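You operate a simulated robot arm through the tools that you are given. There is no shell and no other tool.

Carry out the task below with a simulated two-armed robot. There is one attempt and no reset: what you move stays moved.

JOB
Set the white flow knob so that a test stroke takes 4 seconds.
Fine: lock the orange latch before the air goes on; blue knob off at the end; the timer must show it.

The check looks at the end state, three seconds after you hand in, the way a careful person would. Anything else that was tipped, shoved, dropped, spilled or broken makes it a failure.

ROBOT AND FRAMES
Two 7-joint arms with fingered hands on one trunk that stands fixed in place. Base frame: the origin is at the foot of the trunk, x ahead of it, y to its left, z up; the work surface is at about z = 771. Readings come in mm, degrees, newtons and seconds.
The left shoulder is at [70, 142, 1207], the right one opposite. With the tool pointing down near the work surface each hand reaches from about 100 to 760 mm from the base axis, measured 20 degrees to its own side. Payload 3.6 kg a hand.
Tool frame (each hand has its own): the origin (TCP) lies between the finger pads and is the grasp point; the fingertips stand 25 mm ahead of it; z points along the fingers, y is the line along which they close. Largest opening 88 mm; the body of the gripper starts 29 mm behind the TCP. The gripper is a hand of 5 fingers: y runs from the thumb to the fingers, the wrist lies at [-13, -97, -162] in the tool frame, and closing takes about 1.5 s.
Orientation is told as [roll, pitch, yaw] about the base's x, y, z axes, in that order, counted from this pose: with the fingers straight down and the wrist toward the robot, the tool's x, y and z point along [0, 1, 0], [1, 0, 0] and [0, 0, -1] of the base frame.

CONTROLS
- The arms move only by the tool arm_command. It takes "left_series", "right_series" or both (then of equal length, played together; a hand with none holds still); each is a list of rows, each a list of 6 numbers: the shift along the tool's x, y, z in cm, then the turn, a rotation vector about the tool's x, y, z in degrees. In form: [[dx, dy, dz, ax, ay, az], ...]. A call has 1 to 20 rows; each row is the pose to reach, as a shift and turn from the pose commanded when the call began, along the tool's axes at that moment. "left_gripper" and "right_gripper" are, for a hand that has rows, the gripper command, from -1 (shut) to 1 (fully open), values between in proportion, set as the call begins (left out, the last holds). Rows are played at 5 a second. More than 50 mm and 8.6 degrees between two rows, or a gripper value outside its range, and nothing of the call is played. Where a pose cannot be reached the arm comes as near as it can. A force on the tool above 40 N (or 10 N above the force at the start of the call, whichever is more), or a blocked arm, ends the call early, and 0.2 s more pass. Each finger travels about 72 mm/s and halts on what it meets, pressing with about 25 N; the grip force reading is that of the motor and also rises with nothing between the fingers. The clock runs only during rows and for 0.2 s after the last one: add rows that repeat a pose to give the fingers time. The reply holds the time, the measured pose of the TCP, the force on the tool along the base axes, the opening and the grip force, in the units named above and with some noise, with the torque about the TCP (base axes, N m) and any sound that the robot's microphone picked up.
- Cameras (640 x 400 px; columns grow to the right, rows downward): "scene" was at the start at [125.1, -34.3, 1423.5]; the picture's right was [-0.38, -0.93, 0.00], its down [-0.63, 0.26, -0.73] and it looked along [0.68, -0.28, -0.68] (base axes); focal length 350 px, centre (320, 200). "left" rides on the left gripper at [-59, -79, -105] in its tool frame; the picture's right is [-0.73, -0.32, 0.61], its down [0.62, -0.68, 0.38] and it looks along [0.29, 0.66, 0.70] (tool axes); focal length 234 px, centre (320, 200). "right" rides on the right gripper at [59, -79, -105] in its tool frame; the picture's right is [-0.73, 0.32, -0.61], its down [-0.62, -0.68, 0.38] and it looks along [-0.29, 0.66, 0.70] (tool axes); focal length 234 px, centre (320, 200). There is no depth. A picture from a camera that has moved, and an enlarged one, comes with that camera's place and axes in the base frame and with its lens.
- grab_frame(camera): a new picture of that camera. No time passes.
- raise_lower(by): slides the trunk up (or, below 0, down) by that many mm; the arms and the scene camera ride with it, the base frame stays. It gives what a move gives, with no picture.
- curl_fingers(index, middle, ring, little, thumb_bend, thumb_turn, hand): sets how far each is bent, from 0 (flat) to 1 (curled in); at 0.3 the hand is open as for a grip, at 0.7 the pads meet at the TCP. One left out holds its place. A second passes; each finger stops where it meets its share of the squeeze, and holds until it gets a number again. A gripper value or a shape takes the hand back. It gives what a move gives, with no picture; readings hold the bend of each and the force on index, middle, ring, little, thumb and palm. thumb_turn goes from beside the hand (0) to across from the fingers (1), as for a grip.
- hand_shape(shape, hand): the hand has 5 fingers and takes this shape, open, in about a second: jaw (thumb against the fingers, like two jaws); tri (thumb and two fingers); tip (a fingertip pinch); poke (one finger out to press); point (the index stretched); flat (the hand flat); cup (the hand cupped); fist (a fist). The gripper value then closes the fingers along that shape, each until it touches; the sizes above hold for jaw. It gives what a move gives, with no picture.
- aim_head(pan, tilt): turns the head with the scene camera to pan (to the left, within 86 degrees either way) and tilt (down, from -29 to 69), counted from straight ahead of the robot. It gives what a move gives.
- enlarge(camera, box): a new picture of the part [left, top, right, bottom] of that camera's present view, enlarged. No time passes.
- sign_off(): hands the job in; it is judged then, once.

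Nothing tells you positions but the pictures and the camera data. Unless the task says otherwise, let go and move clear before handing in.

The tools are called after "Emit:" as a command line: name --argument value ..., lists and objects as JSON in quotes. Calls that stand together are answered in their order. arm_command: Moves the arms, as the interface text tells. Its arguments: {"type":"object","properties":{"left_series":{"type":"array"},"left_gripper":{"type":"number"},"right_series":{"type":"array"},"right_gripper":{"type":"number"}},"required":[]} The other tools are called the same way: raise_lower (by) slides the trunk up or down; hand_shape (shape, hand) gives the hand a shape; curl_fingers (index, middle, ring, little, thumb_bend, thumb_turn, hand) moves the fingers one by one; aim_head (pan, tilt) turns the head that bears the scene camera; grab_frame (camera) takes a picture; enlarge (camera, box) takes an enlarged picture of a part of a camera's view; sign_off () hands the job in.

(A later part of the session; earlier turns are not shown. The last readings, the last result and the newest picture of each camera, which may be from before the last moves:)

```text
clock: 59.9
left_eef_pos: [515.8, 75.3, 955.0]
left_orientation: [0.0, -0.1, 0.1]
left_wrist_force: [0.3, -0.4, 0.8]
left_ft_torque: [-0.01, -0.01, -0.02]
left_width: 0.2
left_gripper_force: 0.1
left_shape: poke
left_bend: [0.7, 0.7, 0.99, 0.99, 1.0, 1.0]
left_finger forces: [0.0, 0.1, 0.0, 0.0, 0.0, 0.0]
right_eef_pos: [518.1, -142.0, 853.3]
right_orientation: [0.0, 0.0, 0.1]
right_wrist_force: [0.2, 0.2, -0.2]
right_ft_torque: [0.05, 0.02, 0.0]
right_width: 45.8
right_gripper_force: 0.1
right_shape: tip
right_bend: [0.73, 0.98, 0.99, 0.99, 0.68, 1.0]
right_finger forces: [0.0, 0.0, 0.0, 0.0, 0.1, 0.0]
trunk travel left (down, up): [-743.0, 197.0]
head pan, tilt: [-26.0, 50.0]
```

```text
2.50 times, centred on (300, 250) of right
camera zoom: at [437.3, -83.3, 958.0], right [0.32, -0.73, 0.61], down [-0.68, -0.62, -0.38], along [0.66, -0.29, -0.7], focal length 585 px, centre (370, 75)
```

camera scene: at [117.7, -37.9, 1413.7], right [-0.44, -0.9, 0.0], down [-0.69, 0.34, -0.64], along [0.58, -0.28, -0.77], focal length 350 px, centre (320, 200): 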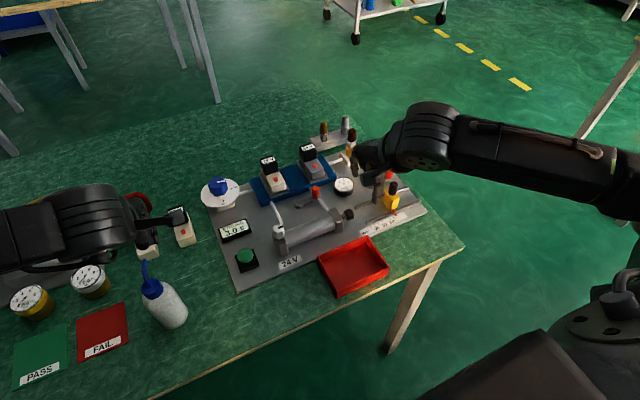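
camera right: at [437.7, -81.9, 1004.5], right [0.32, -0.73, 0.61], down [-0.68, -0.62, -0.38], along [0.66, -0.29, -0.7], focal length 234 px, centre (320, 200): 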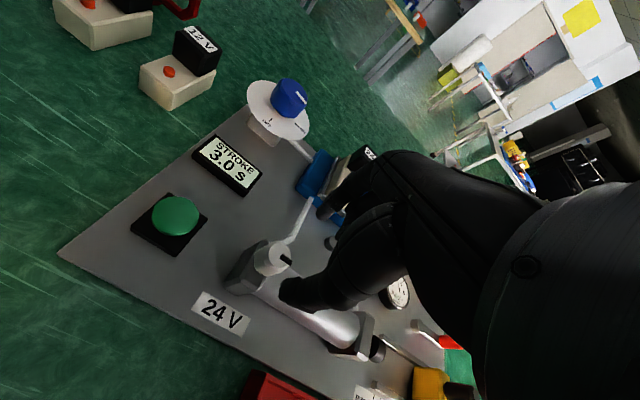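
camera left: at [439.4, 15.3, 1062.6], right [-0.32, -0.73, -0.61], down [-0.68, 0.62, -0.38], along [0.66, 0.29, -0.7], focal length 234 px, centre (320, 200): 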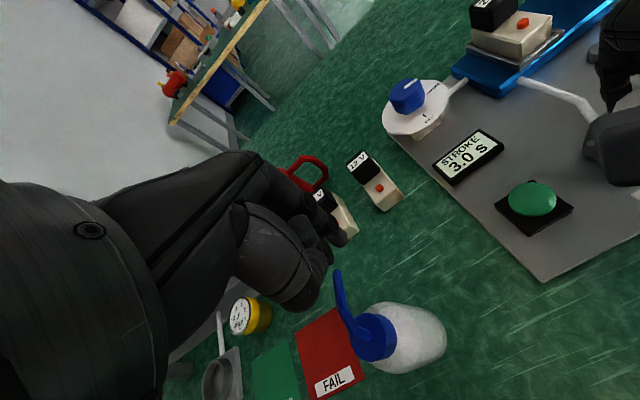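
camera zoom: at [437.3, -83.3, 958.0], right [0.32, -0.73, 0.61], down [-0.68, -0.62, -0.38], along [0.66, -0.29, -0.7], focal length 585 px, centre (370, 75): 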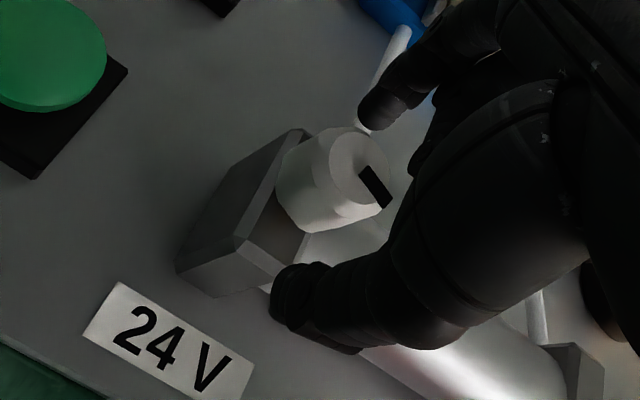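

The knob is centred. I'll close firmly, then turn 18° clockwise and check the slot.

Emit:
arm_command --right_series '[[0, 0.15, 0, 0, 0, 0], [0, 0.15, 0, 0, 0, 0], [0, 0.15, 0, 0, 0, 0], [0, 0.15, 0, 0, 0, 0], [0, 0.15, 0, 0, 0, 0], [0, 0.15, 0, 0, 0, 0]]' --right_gripper -0.8

Emit:
enlarge --camera "right" --box '[270, 180, 350, 260]'

```text
clock: 61.3
left_eef_pos: [515.3, 77.5, 954.7]
left_orientation: [0.0, 0.0, 0.0]
left_wrist_force: [-0.3, -1.2, -0.4]
left_ft_torque: [0.0, 0.04, 0.01]
left_width: 0.1
left_gripper_force: 0.0
left_shape: poke
left_bend: [0.7, 0.7, 0.99, 0.99, 1.0, 1.0]
left_finger forces: [0.1, 0.0, 0.0, 0.0, 0.0, 0.0]
right_eef_pos: [519.0, -140.3, 854.1]
right_orientation: [0.0, 0.2, 0.1]
right_wrist_force: [-1.7, -0.3, -2.9]
right_ft_torque: [0.05, -0.03, -0.03]
right_width: 11.0
right_gripper_force: 24.8
right_shape: tip
right_bend: [0.72, 1.0, 1.0, 1.0, 0.72, 1.0]
right_finger forces: [20.6, 0.0, 0.1, 0.0, 19.7, 0.0]
trunk travel left (down, up): [-743.0, 197.0]
head pan, tilt: [-26.0, 50.0]
```

```text
5.00 times, centred on (310, 220) of right
camera zoom: at [439.2, -82.9, 958.6], right [0.32, -0.73, 0.61], down [-0.68, -0.62, -0.38], along [0.66, -0.29, -0.7], focal length 1171 px, centre (370, 100)
```

zoom: 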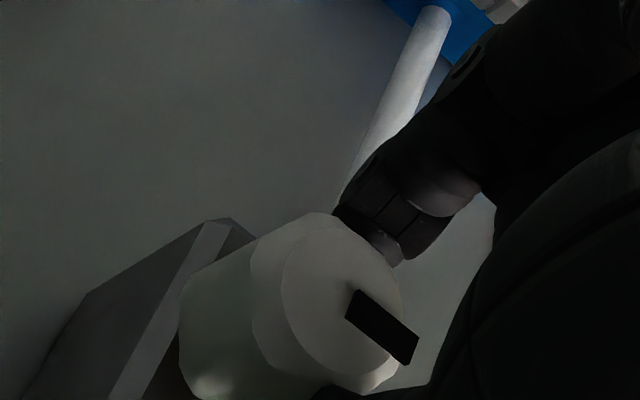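

Closing nudged the knob back a bit, and the slot now sits near 42° in this view. From this grip about 27° clockwise should reach the target, so I'll turn that and then release.

Emit:
arm_command --right_series '[[0, 0, 0, 0, 0, 7], [0, 0, 0, 0, 0, 14], [0, 0, 0, 0, 0, 21], [0, 0, 0, 0, 0, 27], [0, 0, 0, 0, 0, 27]]'

Emit:
enlarge --camera "right" --box '[270, 180, 350, 260]'

Emit:
arm_command --right_series '[[0, 0, 0, 0, 0, 0], [0, 0, 0, 0, 0, 0], [0, 0, 0, 0, 0, 0], [0, 0, -3, 0, 0, 0], [0, 0, -7, 0, 0, 0], [0, 0, -9, 0, 0, -8], [-4, 0, -9, 0, 0, -16], [-8, 0, -9, 0, 0, -24], [-12, 0, -9, 0, 0, -27], [-15, 0, -9, 0, 0, -27]]' --right_gripper 0.05

Emit:
enlarge --camera "scene" --box '[255, 205, 305, 255]'

```text
clock: 62.5
left_eef_pos: [515.7, 74.7, 953.7]
left_orientation: [0.0, 0.2, 0.0]
left_wrist_force: [0.0, -1.1, -0.9]
left_ft_torque: [-0.03, -0.01, 0.01]
left_width: 0.0
left_gripper_force: 0.1
left_shape: poke
left_bend: [0.7, 0.7, 0.99, 0.99, 1.0, 1.0]
left_finger forces: [0.0, 0.0, 0.0, 0.0, 0.0, 0.1]
right_eef_pos: [521.3, -138.7, 853.1]
right_orientation: [0.0, 0.1, -27.1]
right_wrist_force: [-0.9, -2.5, -8.5]
right_ft_torque: [-0.02, -0.23, 0.02]
right_width: 10.3
right_gripper_force: 24.9
right_shape: tip
right_bend: [0.72, 1.0, 1.0, 1.0, 0.72, 1.0]
right_finger forces: [22.4, 0.0, 0.1, 0.1, 21.0, 0.0]
trunk travel left (down, up): [-743.0, 197.0]
head pan, tilt: [-26.0, 50.0]
```

```text
5.00 times, centred on (310, 220) of right
camera zoom: at [476.0, -53.4, 958.5], right [-0.04, -0.79, 0.61], down [-0.89, -0.24, -0.38], along [0.45, -0.56, -0.7], focal length 1171 px, centre (370, 100)
```

zoom: 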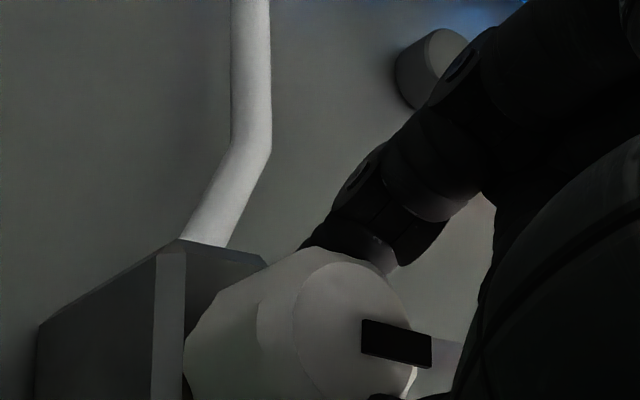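

```text
clock: 64.7
left_eef_pos: [515.0, 75.2, 954.5]
left_orientation: [0.0, 0.0, 0.1]
left_wrist_force: [0.3, 0.1, 0.1]
left_ft_torque: [0.02, 0.02, 0.03]
left_width: 0.0
left_gripper_force: 0.0
left_shape: poke
left_bend: [0.7, 0.7, 0.99, 0.99, 1.0, 1.0]
left_finger forces: [0.0, 0.1, 0.1, 0.0, 0.0, 0.0]
right_eef_pos: [449.9, -272.6, 945.5]
right_orientation: [0.1, 0.0, 0.1]
right_wrist_force: [-0.8, -0.8, 0.0]
right_ft_torque: [0.01, 0.0, -0.01]
right_width: 46.0
right_gripper_force: 0.1
right_shape: tip
right_bend: [0.73, 0.98, 0.99, 0.99, 0.68, 1.0]
right_finger forces: [0.0, 0.0, 0.0, 0.1, 0.0, 0.0]
trunk travel left (down, up): [-743.0, 197.0]
head pan, tilt: [-26.0, 50.0]
```

```text
8.00 times, centred on (280, 230) of scene
camera zoom: at [116.5, -37.6, 1413.8], right [-0.44, -0.9, 0.0], down [-0.69, 0.34, -0.64], along [0.58, -0.28, -0.77], focal length 2796 px, centre (640, -40)
```

zoom: 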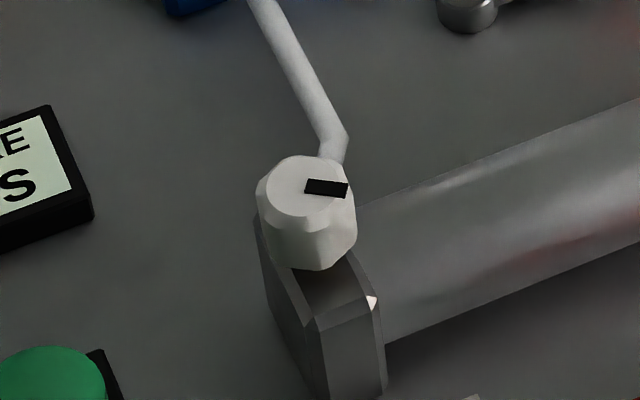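

The slot moved about 10° further. I'll take a fine zoom of it for reference, then run another test stroke.

Emit:
enlarge --camera "scene" --box '[270, 222, 286, 232]'

Emit:
arm_command --left_series '[[-4, 0, 0, 0, 0, 0], [-8, 0, 2, 0, 0, 0], [-12, 0, 5, 0, 0, 0], [-13.9, 0, 9, 0, 0, 0], [-13.9, 0, 11.5, 0, 0, 0], [-13.9, 0, 12.4, 0, 0, 0], [-13.9, 0, 12.8, 0, 0, 0], [-13.9, 0, 13.0, 0, 0, 0]]'

Emit:
arm_command --left_series '[[0, 0, -2, 0, 0, 0], [0, 0, -4, 0, 0, 0], [0, 0, -8, 0, 0, 0], [4, 0, -11, 0, 0, 0], [8, 0, -13, 0, 0, 0], [12, 0, -13, 0, 0, 0], [13.9, 0, -13, 0, 0, 0], [13.9, 0, -13, 0, 0, 0], [13.9, 0, -13, 0, 0, 0], [13.9, 0, -13, 0, 0, 0], [13.9, 0, -13, 0, 0, 0], [13.9, 0, -13, 0, 0, 0], [13.9, 0, -13, 0, 0, 0], [13.9, 0, -13, 0, 0, 0], [13.9, 0, -13, 0, 0, 0], [13.9, 0, -13, 0, 0, 0], [13.9, 0, -13, 0, 0, 0], [13.9, 0, -13, 0, 0, 0], [13.9, 0, -13, 0, 0, 0], [13.9, 0, -13, 0, 0, 0]]'

Emit:
enlarge --camera "scene" --box '[200, 180, 300, 280]'

```text
16.00 times, centred on (278, 227) of scene
camera zoom: at [116.5, -37.6, 1413.8], right [-0.44, -0.9, 0.0], down [-0.69, 0.34, -0.64], along [0.58, -0.28, -0.77], focal length 5593 px, centre (992, -232)
```

zoom: 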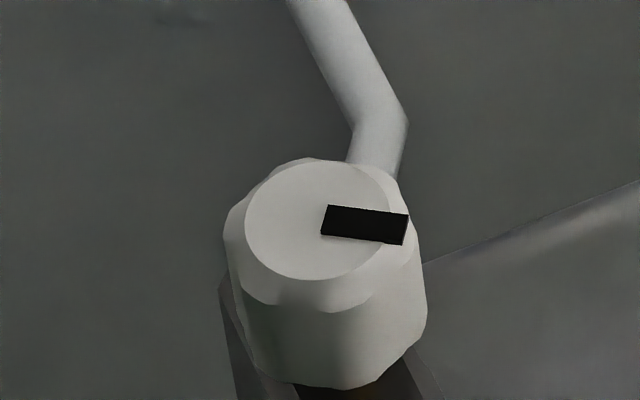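

```text
clock: 66.5
left_eef_pos: [515.3, -64.0, 826.7]
left_orientation: [-0.1, -0.2, 0.1]
left_wrist_force: [3.7, 0.7, 9.8]
left_ft_torque: [0.13, -0.07, -0.06]
left_width: 0.2
left_gripper_force: 0.1
left_shape: poke
left_bend: [0.7, 0.7, 0.99, 0.99, 1.0, 1.0]
left_finger forces: [0.0, 10.3, 0.0, 0.0, 0.0, 0.0]
right_eef_pos: [451.7, -272.3, 947.2]
right_orientation: [-0.1, 0.0, 0.0]
right_wrist_force: [0.5, -0.1, 0.5]
right_ft_torque: [0.01, -0.01, 0.01]
right_width: 45.7
right_gripper_force: 0.1
right_shape: tip
right_bend: [0.73, 0.98, 0.99, 0.99, 0.68, 1.0]
right_finger forces: [0.1, 0.1, 0.0, 0.1, 0.0, 0.0]
trunk travel left (down, up): [-743.0, 197.0]
head pan, tilt: [-26.0, 50.0]
heard: click
```

```text
clock: 70.7
left_eef_pos: [517.0, 75.0, 956.7]
left_orientation: [0.0, 0.0, 0.1]
left_wrist_force: [0.8, 0.1, -0.4]
left_ft_torque: [0.01, -0.01, 0.0]
left_width: 0.0
left_gripper_force: 0.0
left_shape: poke
left_bend: [0.7, 0.7, 0.99, 0.99, 1.0, 1.0]
left_finger forces: [0.0, 0.0, 0.0, 0.0, 0.0, 0.0]
right_eef_pos: [452.1, -272.0, 945.7]
right_orientation: [0.1, 0.0, 0.1]
right_wrist_force: [0.4, -0.6, 0.1]
right_ft_torque: [0.01, -0.02, -0.01]
right_width: 46.1
right_gripper_force: 0.0
right_shape: tip
right_bend: [0.73, 0.98, 0.99, 0.99, 0.68, 1.0]
right_finger forces: [0.1, 0.0, 0.0, 0.1, 0.0, 0.1]
trunk travel left (down, up): [-743.0, 197.0]
head pan, tilt: [-26.0, 50.0]
```

```text
4.00 times, centred on (250, 230) of scene
camera zoom: at [117.5, -36.8, 1413.7], right [-0.44, -0.9, 0.0], down [-0.69, 0.34, -0.64], along [0.58, -0.28, -0.77], focal length 1398 px, centre (600, 80)
```

zoom: 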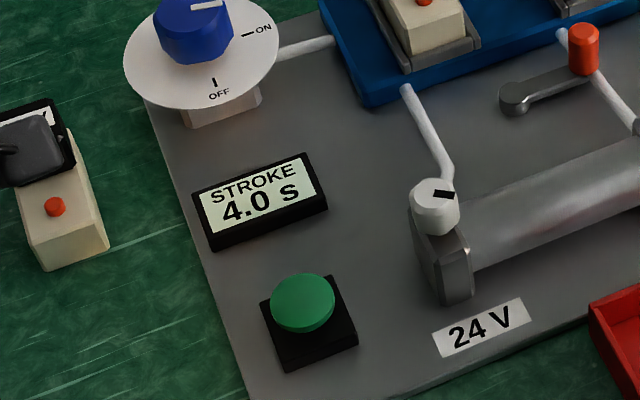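

The timer shows 4.0 s, so the white knob is set and stays untouched. Now the air goes off: I'll lift the left hand out of the way and bring the right pinch over the blue knob at yaw +32°, so I can turn clockwise within reach.

Emit:
arm_command --left_series '[[1, 0, -3, 0, 0, 0], [2, 0, -6, 0, 0, 0], [3, 0, -9, 0, 0, 0], [4, 0, -12, 0, 0, 0], [5, 0, -15, 0, 0, 0], [6, 0, -18, 0, 0, 0], [6, 0, -18, 0, 0, 0], [6, 0, -18, 0, 0, 0], [6, 0, -18, 0, 0, 0], [6, 0, -18, 0, 0, 0], [6, 0, -18, 0, 0, 0]]' --right_series '[[0, 0, -2, 0, 0, 0], [3, 3.4, -3, 0, 0, 0], [6, 6.8, -3, 0, 0, 0], [9, 10.2, -3, 0, 0, 0], [12, 13.6, -3, 0, 0, 0], [15, 17, -3, 0, 0, 0], [18, 20.4, -3, 0, 0, -8], [21, 23.9, -3, 0, 0, -16], [21, 23.9, -1, 0, 0, -24], [21, 23.9, 2, 0, 0, -32], [21, 23.9, 4, 0, 0, -32]]' --right_gripper 0.5

Emit:
grab_frame --camera "right"

Emit:
grab_frame --camera "scene"

Emit:
enlarge --camera "right" --box '[220, 150, 380, 330]'

```text
clock: 73.1
left_eef_pos: [516.4, 136.9, 1135.2]
left_orientation: [-0.1, -0.1, 0.1]
left_wrist_force: [0.4, 0.6, 0.0]
left_ft_torque: [-0.03, -0.02, 0.01]
left_width: 0.1
left_gripper_force: 0.1
left_shape: poke
left_bend: [0.7, 0.7, 0.99, 0.99, 1.0, 1.0]
left_finger forces: [0.0, 0.0, 0.1, 0.0, 0.0, 0.1]
right_eef_pos: [692.3, -62.0, 903.8]
right_orientation: [0.0, 0.0, 32.0]
right_wrist_force: [0.0, 0.4, 0.3]
right_ft_torque: [0.01, 0.01, -0.01]
right_width: 65.6
right_gripper_force: 0.1
right_shape: tip
right_bend: [0.28, 0.98, 0.99, 0.99, 0.54, 0.99]
right_finger forces: [0.0, 0.0, 0.0, 0.0, 0.1, 0.0]
trunk travel left (down, up): [-743.0, 197.0]
head pan, tilt: [-26.0, 50.0]
```

```text
taken
camera right: at [592.5, -54.4, 1008.5], right [0.66, -0.44, 0.61], down [-0.25, -0.89, -0.38], along [0.71, 0.1, -0.7], focal length 234 px, centre (320, 200)
```

right: 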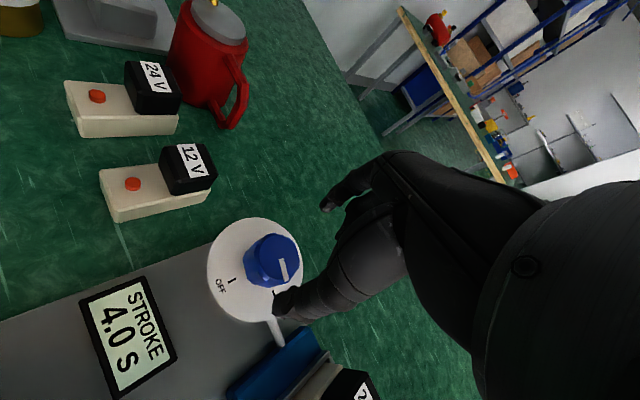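

```text
taken
camera scene: at [117.9, -35.9, 1413.7], right [-0.44, -0.9, 0.0], down [-0.69, 0.34, -0.64], along [0.58, -0.28, -0.77], focal length 350 px, centre (320, 200)
```

scene: 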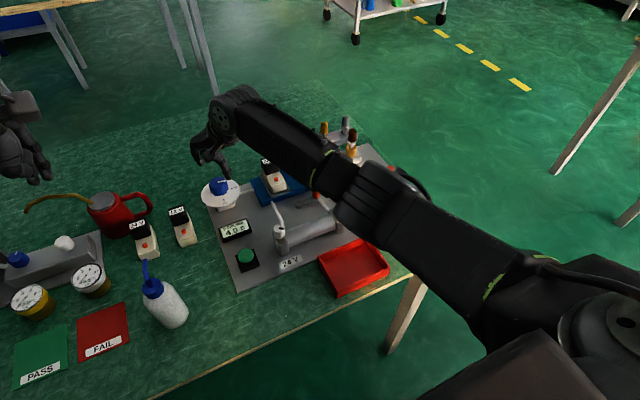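

```text
2.22 times, centred on (300, 240) of right
camera zoom: at [592.5, -54.4, 1008.5], right [0.66, -0.44, 0.61], down [-0.25, -0.89, -0.38], along [0.71, 0.1, -0.7], focal length 520 px, centre (364, 111)
```

zoom: 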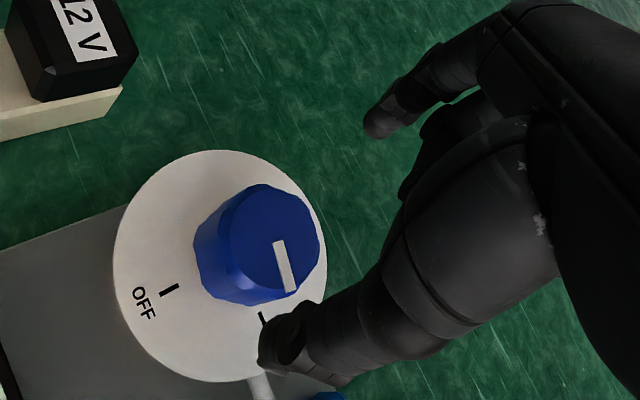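

The pinch is centred over the blue knob within about 1 mm. I'll descend to z ≈ 847 and grip.

Emit:
arm_command --right_series '[[0, 0, 2, 0, 0, 0], [0, 0, 4, 0, 0, 0], [0, 0, 5.7, 0, 0, 0], [0, 0, 5.7, 0, 0, 0]]'

Emit:
arm_command --right_series '[[0, 0, 0, 0, 0, 0], [0, 0, 0, 0, 0, 0], [0, 0, 0, 0, 0, 0], [0, 0, 0, 0, 0, 0], [0, 0, 0, 0, 0, 0], [0, 0, 0, 0, 0, 0]]' --right_gripper -0.5

Emit:
enlarge --camera "right" --box '[220, 150, 380, 330]'

```text
clock: 74.1
left_eef_pos: [515.5, 135.9, 1136.4]
left_orientation: [0.0, 0.0, 0.1]
left_wrist_force: [-0.1, 0.3, 0.8]
left_ft_torque: [0.01, 0.02, -0.02]
left_width: 0.1
left_gripper_force: 0.0
left_shape: poke
left_bend: [0.7, 0.7, 0.99, 0.99, 1.0, 1.0]
left_finger forces: [0.0, 0.0, 0.0, 0.0, 0.0, 0.1]
right_eef_pos: [689.7, -62.3, 846.5]
right_orientation: [-0.1, 0.0, 32.1]
right_wrist_force: [0.4, 0.0, -0.3]
right_ft_torque: [0.0, -0.02, 0.0]
right_width: 65.9
right_gripper_force: 0.2
right_shape: tip
right_bend: [0.28, 0.98, 0.99, 0.99, 0.54, 0.99]
right_finger forces: [0.0, 0.0, 0.1, 0.0, 0.1, 0.0]
trunk travel left (down, up): [-743.0, 197.0]
head pan, tilt: [-26.0, 50.0]
```

```text
clock: 75.5
left_eef_pos: [517.2, 135.2, 1136.1]
left_orientation: [0.0, 0.0, 0.1]
left_wrist_force: [-0.1, 0.2, -0.2]
left_ft_torque: [0.0, 0.01, -0.01]
left_width: 0.0
left_gripper_force: 0.0
left_shape: poke
left_bend: [0.7, 0.7, 0.99, 0.99, 1.0, 1.0]
left_finger forces: [0.0, 0.0, 0.0, 0.1, 0.1, 0.0]
right_eef_pos: [690.3, -62.6, 846.2]
right_orientation: [-0.1, -0.1, 32.0]
right_wrist_force: [0.4, 0.7, -0.4]
right_ft_torque: [0.0, -0.03, 0.02]
right_width: 32.3
right_gripper_force: 25.6
right_shape: tip
right_bend: [0.73, 1.0, 1.0, 1.0, 0.73, 1.0]
right_finger forces: [22.7, 0.1, 0.0, 0.1, 22.4, 0.1]
trunk travel left (down, up): [-743.0, 197.0]
head pan, tilt: [-26.0, 50.0]
```

```text
2.22 times, centred on (300, 240) of right
camera zoom: at [591.2, -55.7, 951.4], right [0.66, -0.44, 0.61], down [-0.25, -0.89, -0.38], along [0.71, 0.1, -0.7], focal length 520 px, centre (364, 111)
```

zoom: 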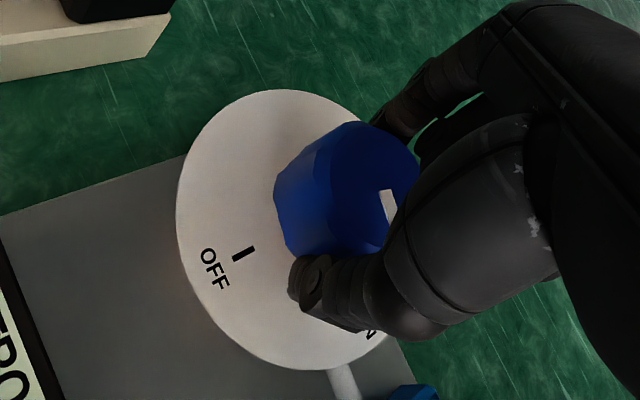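

The grip is good at 22 N. I'll turn clockwise in two parts, staying within reach.

Emit:
arm_command --right_series '[[0, 0, 0, 0, 0, 8], [0, 0, 0, 0, 0, 16], [0, 0, 0, 0, 0, 24], [0, 0, 0, 0, 0, 32], [0, 0, 0, 0, 0, 40]]'

Emit:
arm_command --right_series '[[0, 0, 0, 0, 0, 6], [0, 0, 0, 0, 0, 12]]'

Emit:
grab_frame --camera "right"

```text
clock: 76.7
left_eef_pos: [515.3, 135.7, 1135.7]
left_orientation: [-0.2, 0.0, 0.0]
left_wrist_force: [0.0, -0.2, 0.2]
left_ft_torque: [0.02, 0.0, -0.01]
left_width: 0.2
left_gripper_force: 0.0
left_shape: poke
left_bend: [0.7, 0.7, 0.99, 0.99, 1.0, 1.0]
left_finger forces: [0.0, 0.0, 0.0, 0.1, 0.1, 0.0]
right_eef_pos: [690.0, -62.7, 846.1]
right_orientation: [-0.1, 0.1, -8.1]
right_wrist_force: [-5.9, 1.0, -2.9]
right_ft_torque: [0.02, 0.14, 0.02]
right_width: 31.5
right_gripper_force: 25.5
right_shape: tip
right_bend: [0.73, 1.0, 1.0, 1.0, 0.73, 1.0]
right_finger forces: [21.7, 0.0, 0.0, 0.1, 27.7, 0.0]
trunk travel left (down, up): [-743.0, 197.0]
head pan, tilt: [-26.0, 50.0]
```

```text
clock: 77.3
left_eef_pos: [515.1, 136.0, 1136.2]
left_orientation: [-0.1, 0.0, 0.1]
left_wrist_force: [-0.4, -0.5, -0.1]
left_ft_torque: [-0.01, 0.01, -0.02]
left_width: 0.0
left_gripper_force: 0.0
left_shape: poke
left_bend: [0.7, 0.7, 0.99, 0.99, 1.0, 1.0]
left_finger forces: [0.1, 0.0, 0.0, 0.0, 0.0, 0.1]
right_eef_pos: [690.7, -62.2, 845.9]
right_orientation: [0.0, 0.0, -20.1]
right_wrist_force: [-5.3, 2.1, -4.5]
right_ft_torque: [0.04, 0.1, 0.01]
right_width: 31.2
right_gripper_force: 25.1
right_shape: tip
right_bend: [0.73, 1.0, 1.0, 1.0, 0.72, 1.0]
right_finger forces: [21.4, 0.0, 0.0, 0.0, 27.5, 0.0]
trunk travel left (down, up): [-743.0, 197.0]
head pan, tilt: [-26.0, 50.0]
```

```text
taken
camera right: at [635.6, 18.9, 951.8], right [0.05, -0.79, 0.61], down [-0.85, -0.35, -0.38], along [0.52, -0.5, -0.7], focal length 234 px, centre (320, 200)
```

right: 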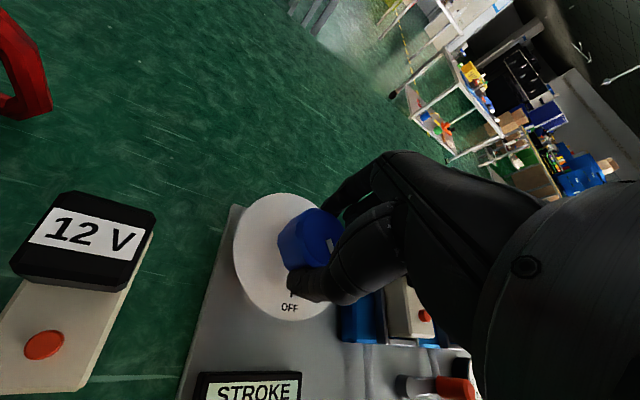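

The knob has turned about 52°. I'll open, swing back around the knob to yaw +28°, and regrip for the rest.

Emit:
arm_command --right_series '[[0, 0, 0, 0, 0, 0], [0, 0, 0, 0, 0, 0], [0, 0, 0, 0, 0, 0], [0, 0, 0, 0, 0, 0], [0, 0, 0, 0, 0, -8], [0, 0, 0, 0, 0, -16], [0, 0, 0, 0, 0, -24], [0, 0, 0, 0, 0, -32], [0, 0, 0, 0, 0, -40], [0, 0, 0, 0, 0, -48], [0, 0, 0, 0, 0, -48]]' --right_gripper 0.4

Emit:
enlarge --camera "right" --box '[220, 150, 380, 330]'

Emit:
enlarge --camera "scene" --box '[190, 160, 270, 250]'

```text
clock: 79.7
left_eef_pos: [514.5, 136.3, 1135.5]
left_orientation: [-0.1, 0.1, 0.1]
left_wrist_force: [0.4, -0.1, -0.5]
left_ft_torque: [0.01, -0.02, -0.02]
left_width: 0.2
left_gripper_force: 0.1
left_shape: poke
left_bend: [0.7, 0.7, 0.99, 0.99, 1.0, 1.0]
left_finger forces: [0.1, 0.0, 0.0, 0.1, 0.1, 0.0]
right_eef_pos: [691.4, -62.7, 848.6]
right_orientation: [0.0, 0.0, 28.2]
right_wrist_force: [0.5, 0.5, 0.0]
right_ft_torque: [-0.05, 0.0, 0.0]
right_width: 61.2
right_gripper_force: 0.1
right_shape: tip
right_bend: [0.29, 0.98, 0.99, 0.99, 0.58, 0.99]
right_finger forces: [0.0, 0.1, 0.1, 0.1, 0.0, 0.0]
trunk travel left (down, up): [-743.0, 197.0]
head pan, tilt: [-26.0, 50.0]
```

```text
2.22 times, centred on (300, 240) of right
camera zoom: at [592.4, -48.5, 952.8], right [0.63, -0.49, 0.61], down [-0.31, -0.87, -0.38], along [0.72, 0.05, -0.7], focal length 520 px, centre (364, 111)
```

zoom: 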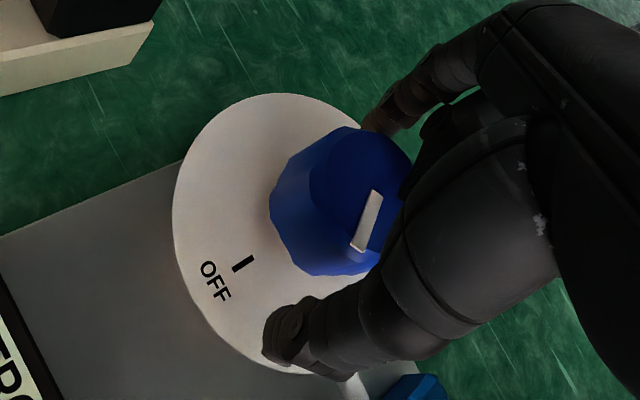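

```text
4.44 times, centred on (230, 205) of scene
camera zoom: at [117.5, -36.6, 1413.7], right [-0.44, -0.9, 0.0], down [-0.69, 0.34, -0.64], along [0.58, -0.28, -0.77], focal length 1554 px, centre (720, 178)
```

zoom: 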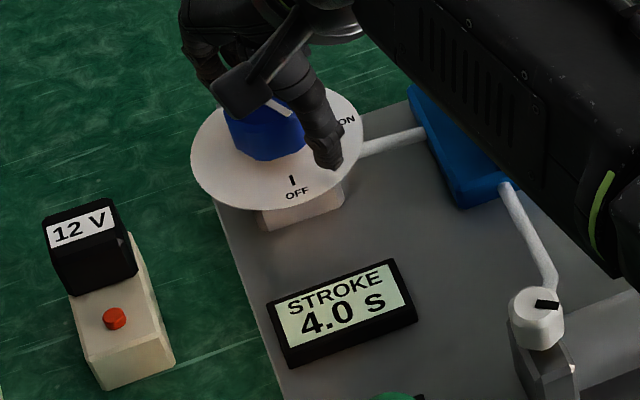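

About 35° remain to OFF. I'll grip again and turn clockwise to the OFF mark.

Emit:
arm_command --right_series '[[0, 0, 0, 0, 0, 0], [0, 0, 0, 0, 0, 0], [0, 0, 0, 0, 0, 0], [0, 0, 0, 0, 0, 0], [0, 0, 0, 0, 0, 0], [0, 0, 0, 0, 0, 0], [0, 0, 0, 0, 0, 8], [0, 0, 0, 0, 0, 16], [0, 0, 0, 0, 0, 24], [0, 0, 0, 0, 0, 32], [0, 0, 0, 0, 0, 36], [0, 0, 0, 0, 0, 36]]' --right_gripper -0.5

Emit:
enlarge --camera "right" --box '[220, 150, 380, 330]'

```text
clock: 82.3
left_eef_pos: [514.4, 136.9, 1136.1]
left_orientation: [0.1, -0.1, 0.1]
left_wrist_force: [-0.4, -0.1, -0.4]
left_ft_torque: [-0.01, 0.0, -0.04]
left_width: 0.0
left_gripper_force: 0.1
left_shape: poke
left_bend: [0.7, 0.7, 0.99, 0.99, 1.0, 1.0]
left_finger forces: [0.1, 0.1, 0.0, 0.1, 0.0, 0.0]
right_eef_pos: [691.4, -61.5, 847.8]
right_orientation: [0.0, 0.0, -8.0]
right_wrist_force: [-3.7, 0.5, -0.8]
right_ft_torque: [0.01, -0.03, 0.04]
right_width: 32.1
right_gripper_force: 25.3
right_shape: tip
right_bend: [0.74, 1.0, 1.0, 1.0, 0.73, 1.0]
right_finger forces: [22.2, 0.0, 0.0, 0.1, 25.4, 0.0]
trunk travel left (down, up): [-743.0, 197.0]
head pan, tilt: [-26.0, 50.0]
```

```text
2.22 times, centred on (300, 240) of right
camera zoom: at [619.1, 5.9, 952.4], right [0.22, -0.76, 0.61], down [-0.76, -0.52, -0.38], along [0.61, -0.38, -0.7], focal length 520 px, centre (364, 111)
```

zoom: 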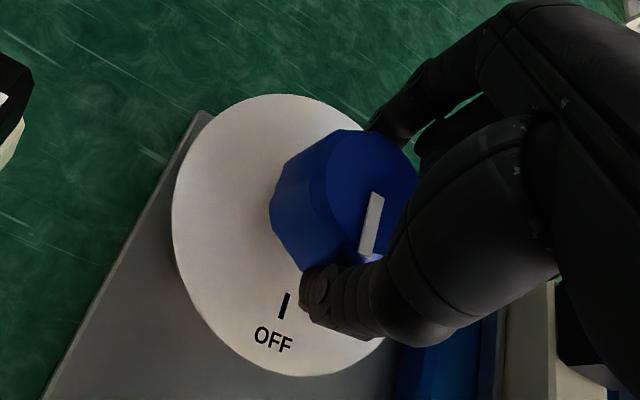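

The pointer is now parallel with the OFF mark. I'll release, lift straight up, and check the gauge and timer.

Emit:
arm_command --right_series '[[0, 0, 0, 0, 0, 2], [0, 0, 0, 0, 0, 2], [0, 0, 0, 0, 0, 2], [0, 0, 0, 0, 0, 2], [0, 0, -3, 0, 0, 2], [0, 0, -7, 0, 0, 0], [0, 0, -11, 0, 0, -4], [-4, -3, -12, 0, 0, -8], [-7, -6, -12, 0, 0, -8], [-10, -9, -12, 0, 0, -8], [-13, -12, -12, 0, 0, -8], [-16, -15, -12, 0, 0, -8], [-19, -18, -12, 0, 0, -8], [-22, -21, -12, 0, 0, -8], [-22, -21, -12, 0, 0, -8]]' --right_gripper 0.5

Emit:
grab_frame --camera "scene"

Emit:
enlarge --camera "scene" --box '[190, 160, 290, 260]'

Emit:
enlarge --camera "scene" --box '[290, 160, 430, 250]'

Emit:
enlarge --camera "left" --box '[400, 100, 640, 300]'

```text
refused: row 8 steps farther than a row can; nothing moved
```

```text
taken
camera scene: at [117.0, -36.8, 1413.8], right [-0.44, -0.9, 0.0], down [-0.69, 0.34, -0.64], along [0.58, -0.28, -0.77], focal length 350 px, centre (320, 200)
```

scene: 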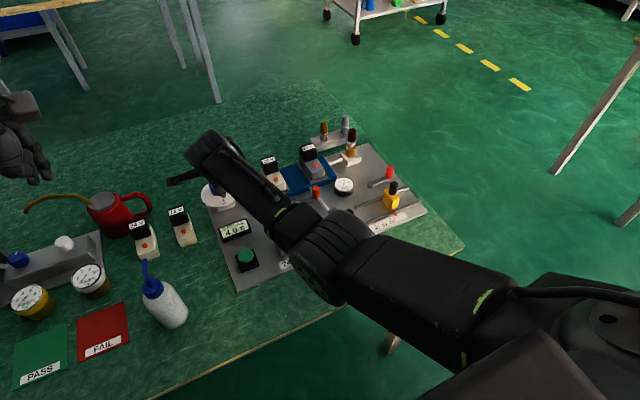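

```text
4.00 times, centred on (240, 210) of scene
camera zoom: at [117.0, -36.8, 1413.8], right [-0.44, -0.9, 0.0], down [-0.69, 0.34, -0.64], along [0.58, -0.28, -0.77], focal length 1398 px, centre (640, 160)
```

zoom: 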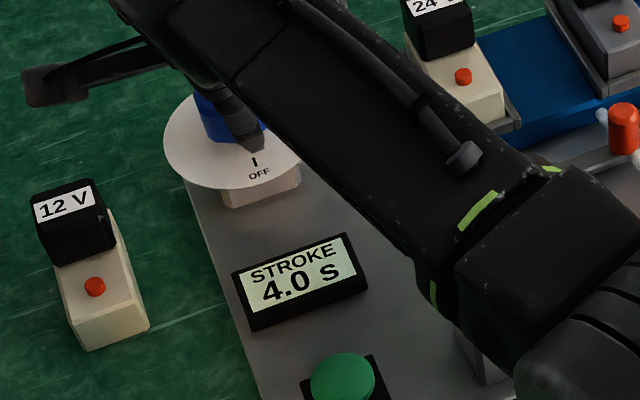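

```text
4.44 times, centred on (360, 205) of scene
camera zoom: at [117.0, -36.8, 1413.8], right [-0.44, -0.9, 0.0], down [-0.69, 0.34, -0.64], along [0.58, -0.28, -0.77], focal length 1554 px, centre (142, 178)
```

zoom: 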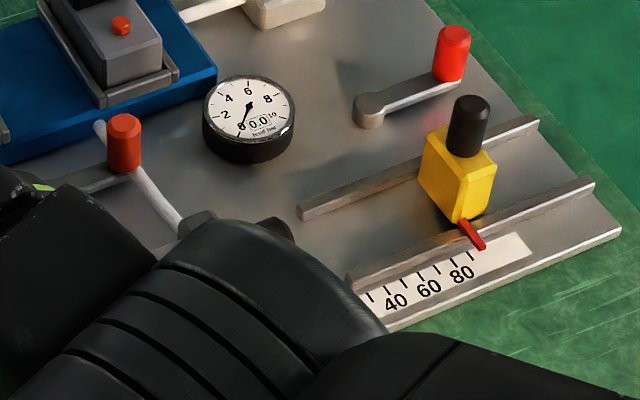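

```text
2.00 times, centred on (520, 200) of left
camera zoom: at [437.6, 76.1, 1241.4], right [-0.32, -0.73, -0.61], down [-0.68, 0.62, -0.38], along [0.66, 0.29, -0.7], focal length 468 px, centre (-80, 200)
```

zoom: 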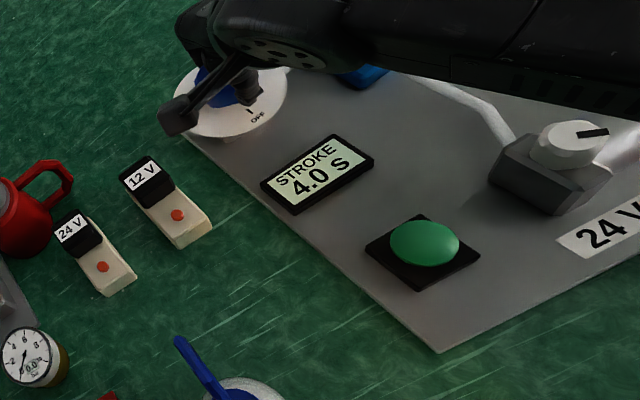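

The gauge reads 0.0 and the timer still shows 4.0 s. The retreat was refused for one oversized step, so I'll redo it with smaller steps: open, lift straight up, then move away.

Emit:
arm_command --right_series '[[0, 0, 0, 0, 0, 0], [0, 0, 0, 0, 0, 0], [0, 0, 0, 0, 0, 0], [0, 0, 0, 0, 0, 0], [0, 0, -3, 0, 0, 0], [0, 0, -7, 0, 0, 0], [0, 0, -11, 0, 0, 0], [0, 0, -14, 0, 0, -4], [-2.5, -2.5, -16, 0, 0, -8], [-5, -5, -18, 0, 0, -8], [-8, -8, -18, 0, 0, -8], [-11, -11, -18, 0, 0, -8], [-14, -14, -18, 0, 0, -8], [-17, -17, -18, 0, 0, -8], [-20, -20, -18, 0, 0, -8], [-23, -22, -18, 0, 0, -8], [-26, -23, -18, 0, 0, -8], [-26, -23, -18, 0, 0, -8]]' --right_gripper 0.5

Emit:
grab_frame --camera "scene"

Emit:
enlarge --camera "scene" --box '[190, 160, 300, 260]'

Emit:
enlarge --camera "scene" --box '[270, 222, 286, 232]'

Emit:
enlarge --camera "scene" --box '[280, 150, 440, 250]'

Emit:
enlarge --camera "scene" --box '[200, 165, 248, 205]'

```text
clock: 86.3
left_eef_pos: [515.5, 136.1, 1135.4]
left_orientation: [0.0, 0.0, 0.0]
left_wrist_force: [-0.4, 0.3, 0.0]
left_ft_torque: [0.02, 0.04, 0.02]
left_width: 0.2
left_gripper_force: 0.0
left_shape: poke
left_bend: [0.7, 0.7, 0.99, 0.99, 1.0, 1.0]
left_finger forces: [0.1, 0.1, 0.0, 0.1, 0.0, 0.1]
right_eef_pos: [595.9, -258.0, 925.6]
right_orientation: [-5.0, -1.7, -3.3]
right_wrist_force: [-0.4, 0.8, 0.0]
right_ft_torque: [0.0, 0.03, 0.01]
right_width: 66.0
right_gripper_force: 0.0
right_shape: tip
right_bend: [0.28, 0.98, 0.99, 0.99, 0.54, 0.99]
right_finger forces: [0.1, 0.0, 0.0, 0.1, 0.0, 0.0]
right hand out of reach, approached as far as the arm can: row 9, 10, 11, 12, 13, 14, 15, 16, 17, 18
trunk travel left (down, up): [-743.0, 197.0]
head pan, tilt: [-26.0, 50.0]
stopped in row 18 (right hand): the arm was blocked; the commanded pose is now the measured one
```

```text
taken
camera scene: at [117.6, -36.9, 1413.7], right [-0.44, -0.9, 0.0], down [-0.69, 0.34, -0.64], along [0.58, -0.28, -0.77], focal length 350 px, centre (320, 200)
```

scene: 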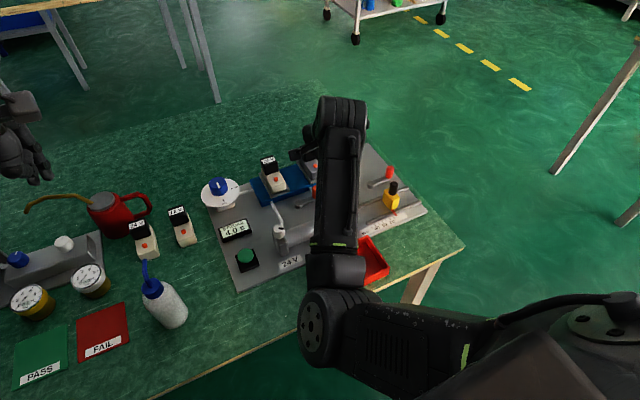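

```text
4.00 times, centred on (245, 210) of scene
camera zoom: at [117.6, -36.9, 1413.7], right [-0.44, -0.9, 0.0], down [-0.69, 0.34, -0.64], along [0.58, -0.28, -0.77], focal length 1398 px, centre (620, 160)
```

zoom: 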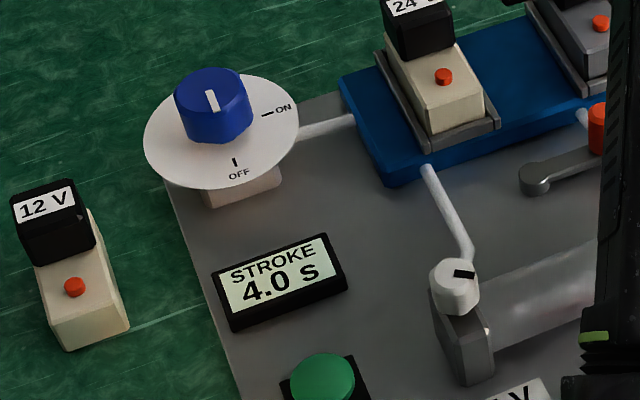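

```text
16.00 times, centred on (278, 227) of scene
camera zoom: at [117.6, -36.9, 1413.7], right [-0.44, -0.9, 0.0], down [-0.69, 0.34, -0.64], along [0.58, -0.28, -0.77], focal length 5593 px, centre (992, -232)
```

zoom: 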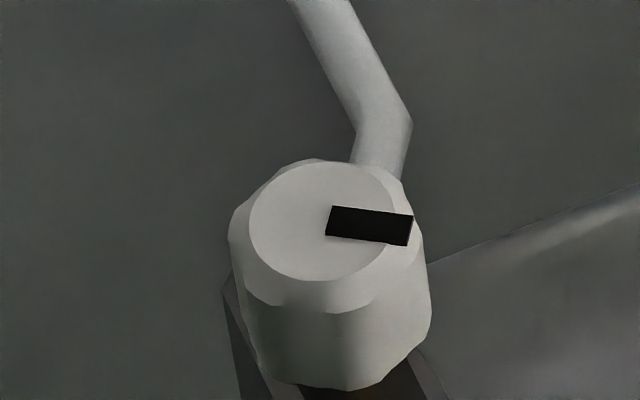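

```text
4.00 times, centred on (360, 200) of scene
camera zoom: at [117.6, -36.9, 1413.7], right [-0.44, -0.9, 0.0], down [-0.69, 0.34, -0.64], along [0.58, -0.28, -0.77], focal length 1398 px, centre (160, 200)
```

zoom: 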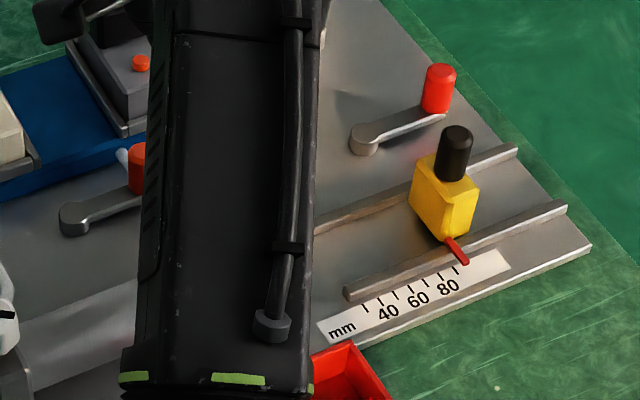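

```text
10.00 times, centred on (224, 185) of scene
camera zoom: at [117.6, -36.9, 1413.7], right [-0.44, -0.9, 0.0], down [-0.69, 0.34, -0.64], along [0.58, -0.28, -0.77], focal length 3496 px, centre (1280, 350)
```

zoom: 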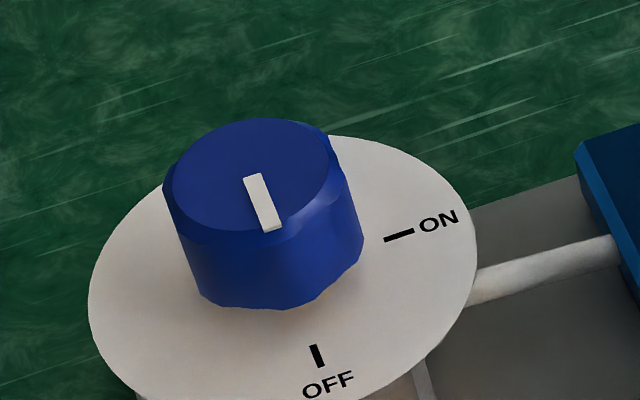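

The knob states are right: blue at OFF, white slot unchanged, timer 4.0 s. But the right arm went out of reach and reports being blocked with its elbow low, so I need to see what it's near before moving.

Emit:
grab_frame --camera "left"

Emit:
grab_frame --camera "right"

Emit:
aim_head --pan -30 --tilt 62

Emit:
grab_frame --camera "scene"

```text
taken
camera left: at [438.0, 75.9, 1241.1], right [-0.32, -0.73, -0.61], down [-0.68, 0.62, -0.38], along [0.66, 0.29, -0.7], focal length 234 px, centre (320, 200)
```

left: 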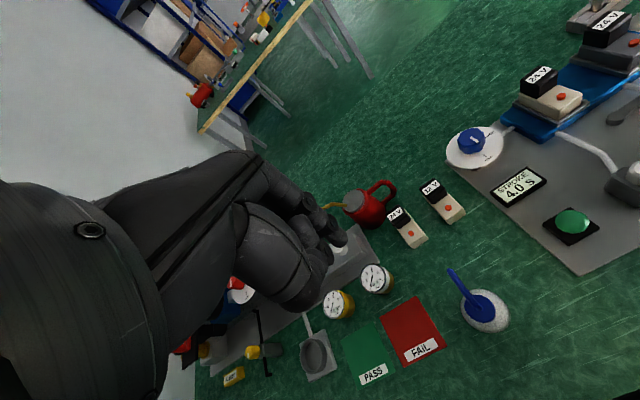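

```text
taken
camera right: at [516.8, -186.8, 1023.8], right [0.26, -0.69, 0.68], down [-0.71, -0.61, -0.35], along [0.66, -0.39, -0.65], focal length 234 px, centre (320, 200)
```

right: 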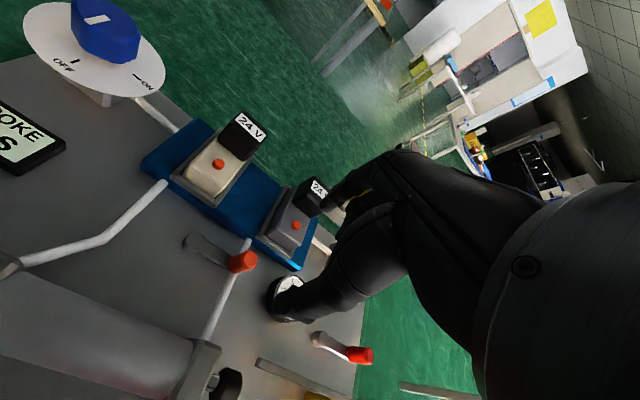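

```text
clock: 87.1
left_eef_pos: [515.5, 136.1, 1135.4]
left_orientation: [0.0, 0.1, 0.1]
left_wrist_force: [0.5, 0.0, 0.1]
left_ft_torque: [0.02, 0.03, -0.02]
left_width: 0.0
left_gripper_force: 0.1
left_shape: poke
left_bend: [0.7, 0.7, 0.99, 0.99, 1.0, 1.0]
left_finger forces: [0.1, 0.1, 0.0, 0.0, 0.0, 0.0]
right_eef_pos: [595.1, -258.0, 925.7]
right_orientation: [-5.0, -1.7, -3.4]
right_wrist_force: [0.0, 0.0, -0.6]
right_ft_torque: [-0.01, 0.01, -0.03]
right_width: 65.8
right_gripper_force: 0.0
right_shape: tip
right_bend: [0.28, 0.98, 0.99, 0.99, 0.54, 0.99]
right_finger forces: [0.0, 0.2, 0.0, 0.0, 0.0, 0.0]
trunk travel left (down, up): [-743.0, 197.0]
head pan, tilt: [-30.0, 62.0]
```

```text
taken
camera scene: at [104.1, -35.1, 1398.9], right [-0.5, -0.87, 0.0], down [-0.76, 0.44, -0.47], along [0.41, -0.24, -0.88], focal length 350 px, centre (320, 200)
```

scene: 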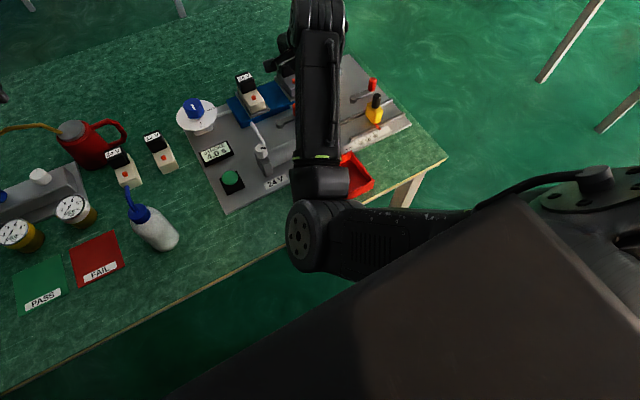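

Nothing on the bench looks disturbed, and the elbow has swung inward near the table edge. I'll ease the hand up and back in small steps and watch forces.

Emit:
arm_command --right_series '[[0, 0, -2, 0, 0, 0], [0, 0, -4, 0, 0, 0], [0, 0, -6, 0, 0, 0], [0, 0, -8, 0, 0, 0]]'

Emit:
grab_frame --camera "scene"

```text
clock: 88.1
left_eef_pos: [516.3, 136.8, 1135.7]
left_orientation: [0.0, 0.1, 0.1]
left_wrist_force: [-0.7, -0.1, -0.2]
left_ft_torque: [0.01, -0.03, 0.0]
left_width: 0.0
left_gripper_force: 0.0
left_shape: poke
left_bend: [0.7, 0.7, 0.99, 0.99, 1.0, 1.0]
left_finger forces: [0.0, 0.0, 0.0, 0.1, 0.0, 0.0]
right_eef_pos: [626.2, -269.9, 977.5]
right_orientation: [-6.1, -1.8, -4.3]
right_wrist_force: [0.1, 0.0, 0.4]
right_ft_torque: [0.03, 0.02, 0.01]
right_width: 65.8
right_gripper_force: 0.0
right_shape: tip
right_bend: [0.28, 0.98, 0.99, 0.99, 0.54, 0.99]
right_finger forces: [0.0, 0.0, 0.1, 0.0, 0.1, 0.0]
right hand out of reach, approached as far as the arm can: row 2, 3, 4
trunk travel left (down, up): [-743.0, 197.0]
head pan, tilt: [-30.0, 62.0]
```

```text
taken
camera scene: at [104.3, -35.0, 1398.8], right [-0.5, -0.87, 0.0], down [-0.76, 0.44, -0.47], along [0.41, -0.23, -0.88], focal length 350 px, centre (320, 200)
```

scene: 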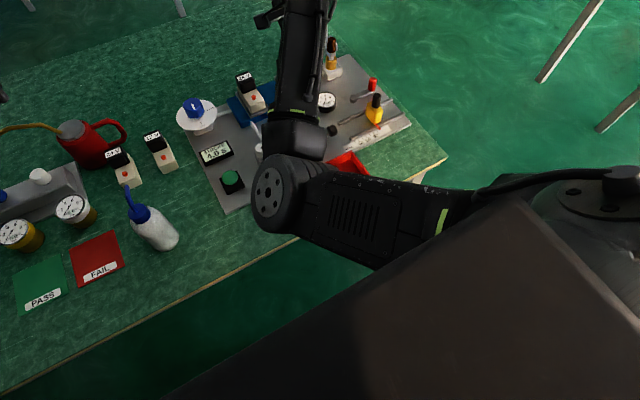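

The arm is moving freely but is near its joint limits here. Raising the trunk lifts everything straight up, away from the bench, so I'll do that.

Emit:
raise_lower --by 150

Emit:
grab_frame --camera "scene"

```text
clock: 89.8
left_eef_pos: [515.3, 134.8, 1286.0]
left_orientation: [0.0, 0.1, 0.1]
left_wrist_force: [-0.6, 0.8, 0.5]
left_ft_torque: [0.02, 0.0, 0.01]
left_width: 0.0
left_gripper_force: 0.0
left_shape: poke
left_bend: [0.7, 0.7, 0.99, 0.99, 1.0, 1.0]
left_finger forces: [0.0, 0.0, 0.0, 0.0, 0.1, 0.1]
right_eef_pos: [625.3, -268.9, 1127.5]
right_orientation: [-5.7, -2.0, -4.2]
right_wrist_force: [-0.1, -0.5, 0.4]
right_ft_torque: [0.0, -0.03, 0.04]
right_width: 66.1
right_gripper_force: 0.0
right_shape: tip
right_bend: [0.28, 0.98, 0.99, 0.99, 0.54, 0.99]
right_finger forces: [0.0, 0.1, 0.0, 0.0, 0.0, 0.0]
trunk travel left (down, up): [-893.0, 47.0]
head pan, tilt: [-30.0, 62.0]
```

```text
taken
camera scene: at [104.2, -35.1, 1548.8], right [-0.5, -0.87, 0.0], down [-0.76, 0.44, -0.47], along [0.41, -0.23, -0.88], focal length 350 px, centre (320, 200)
```

scene: 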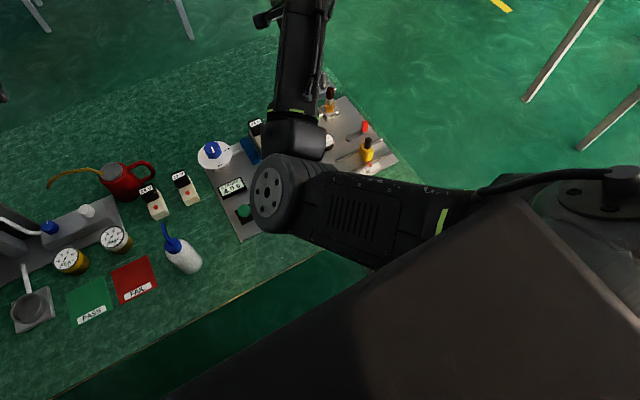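

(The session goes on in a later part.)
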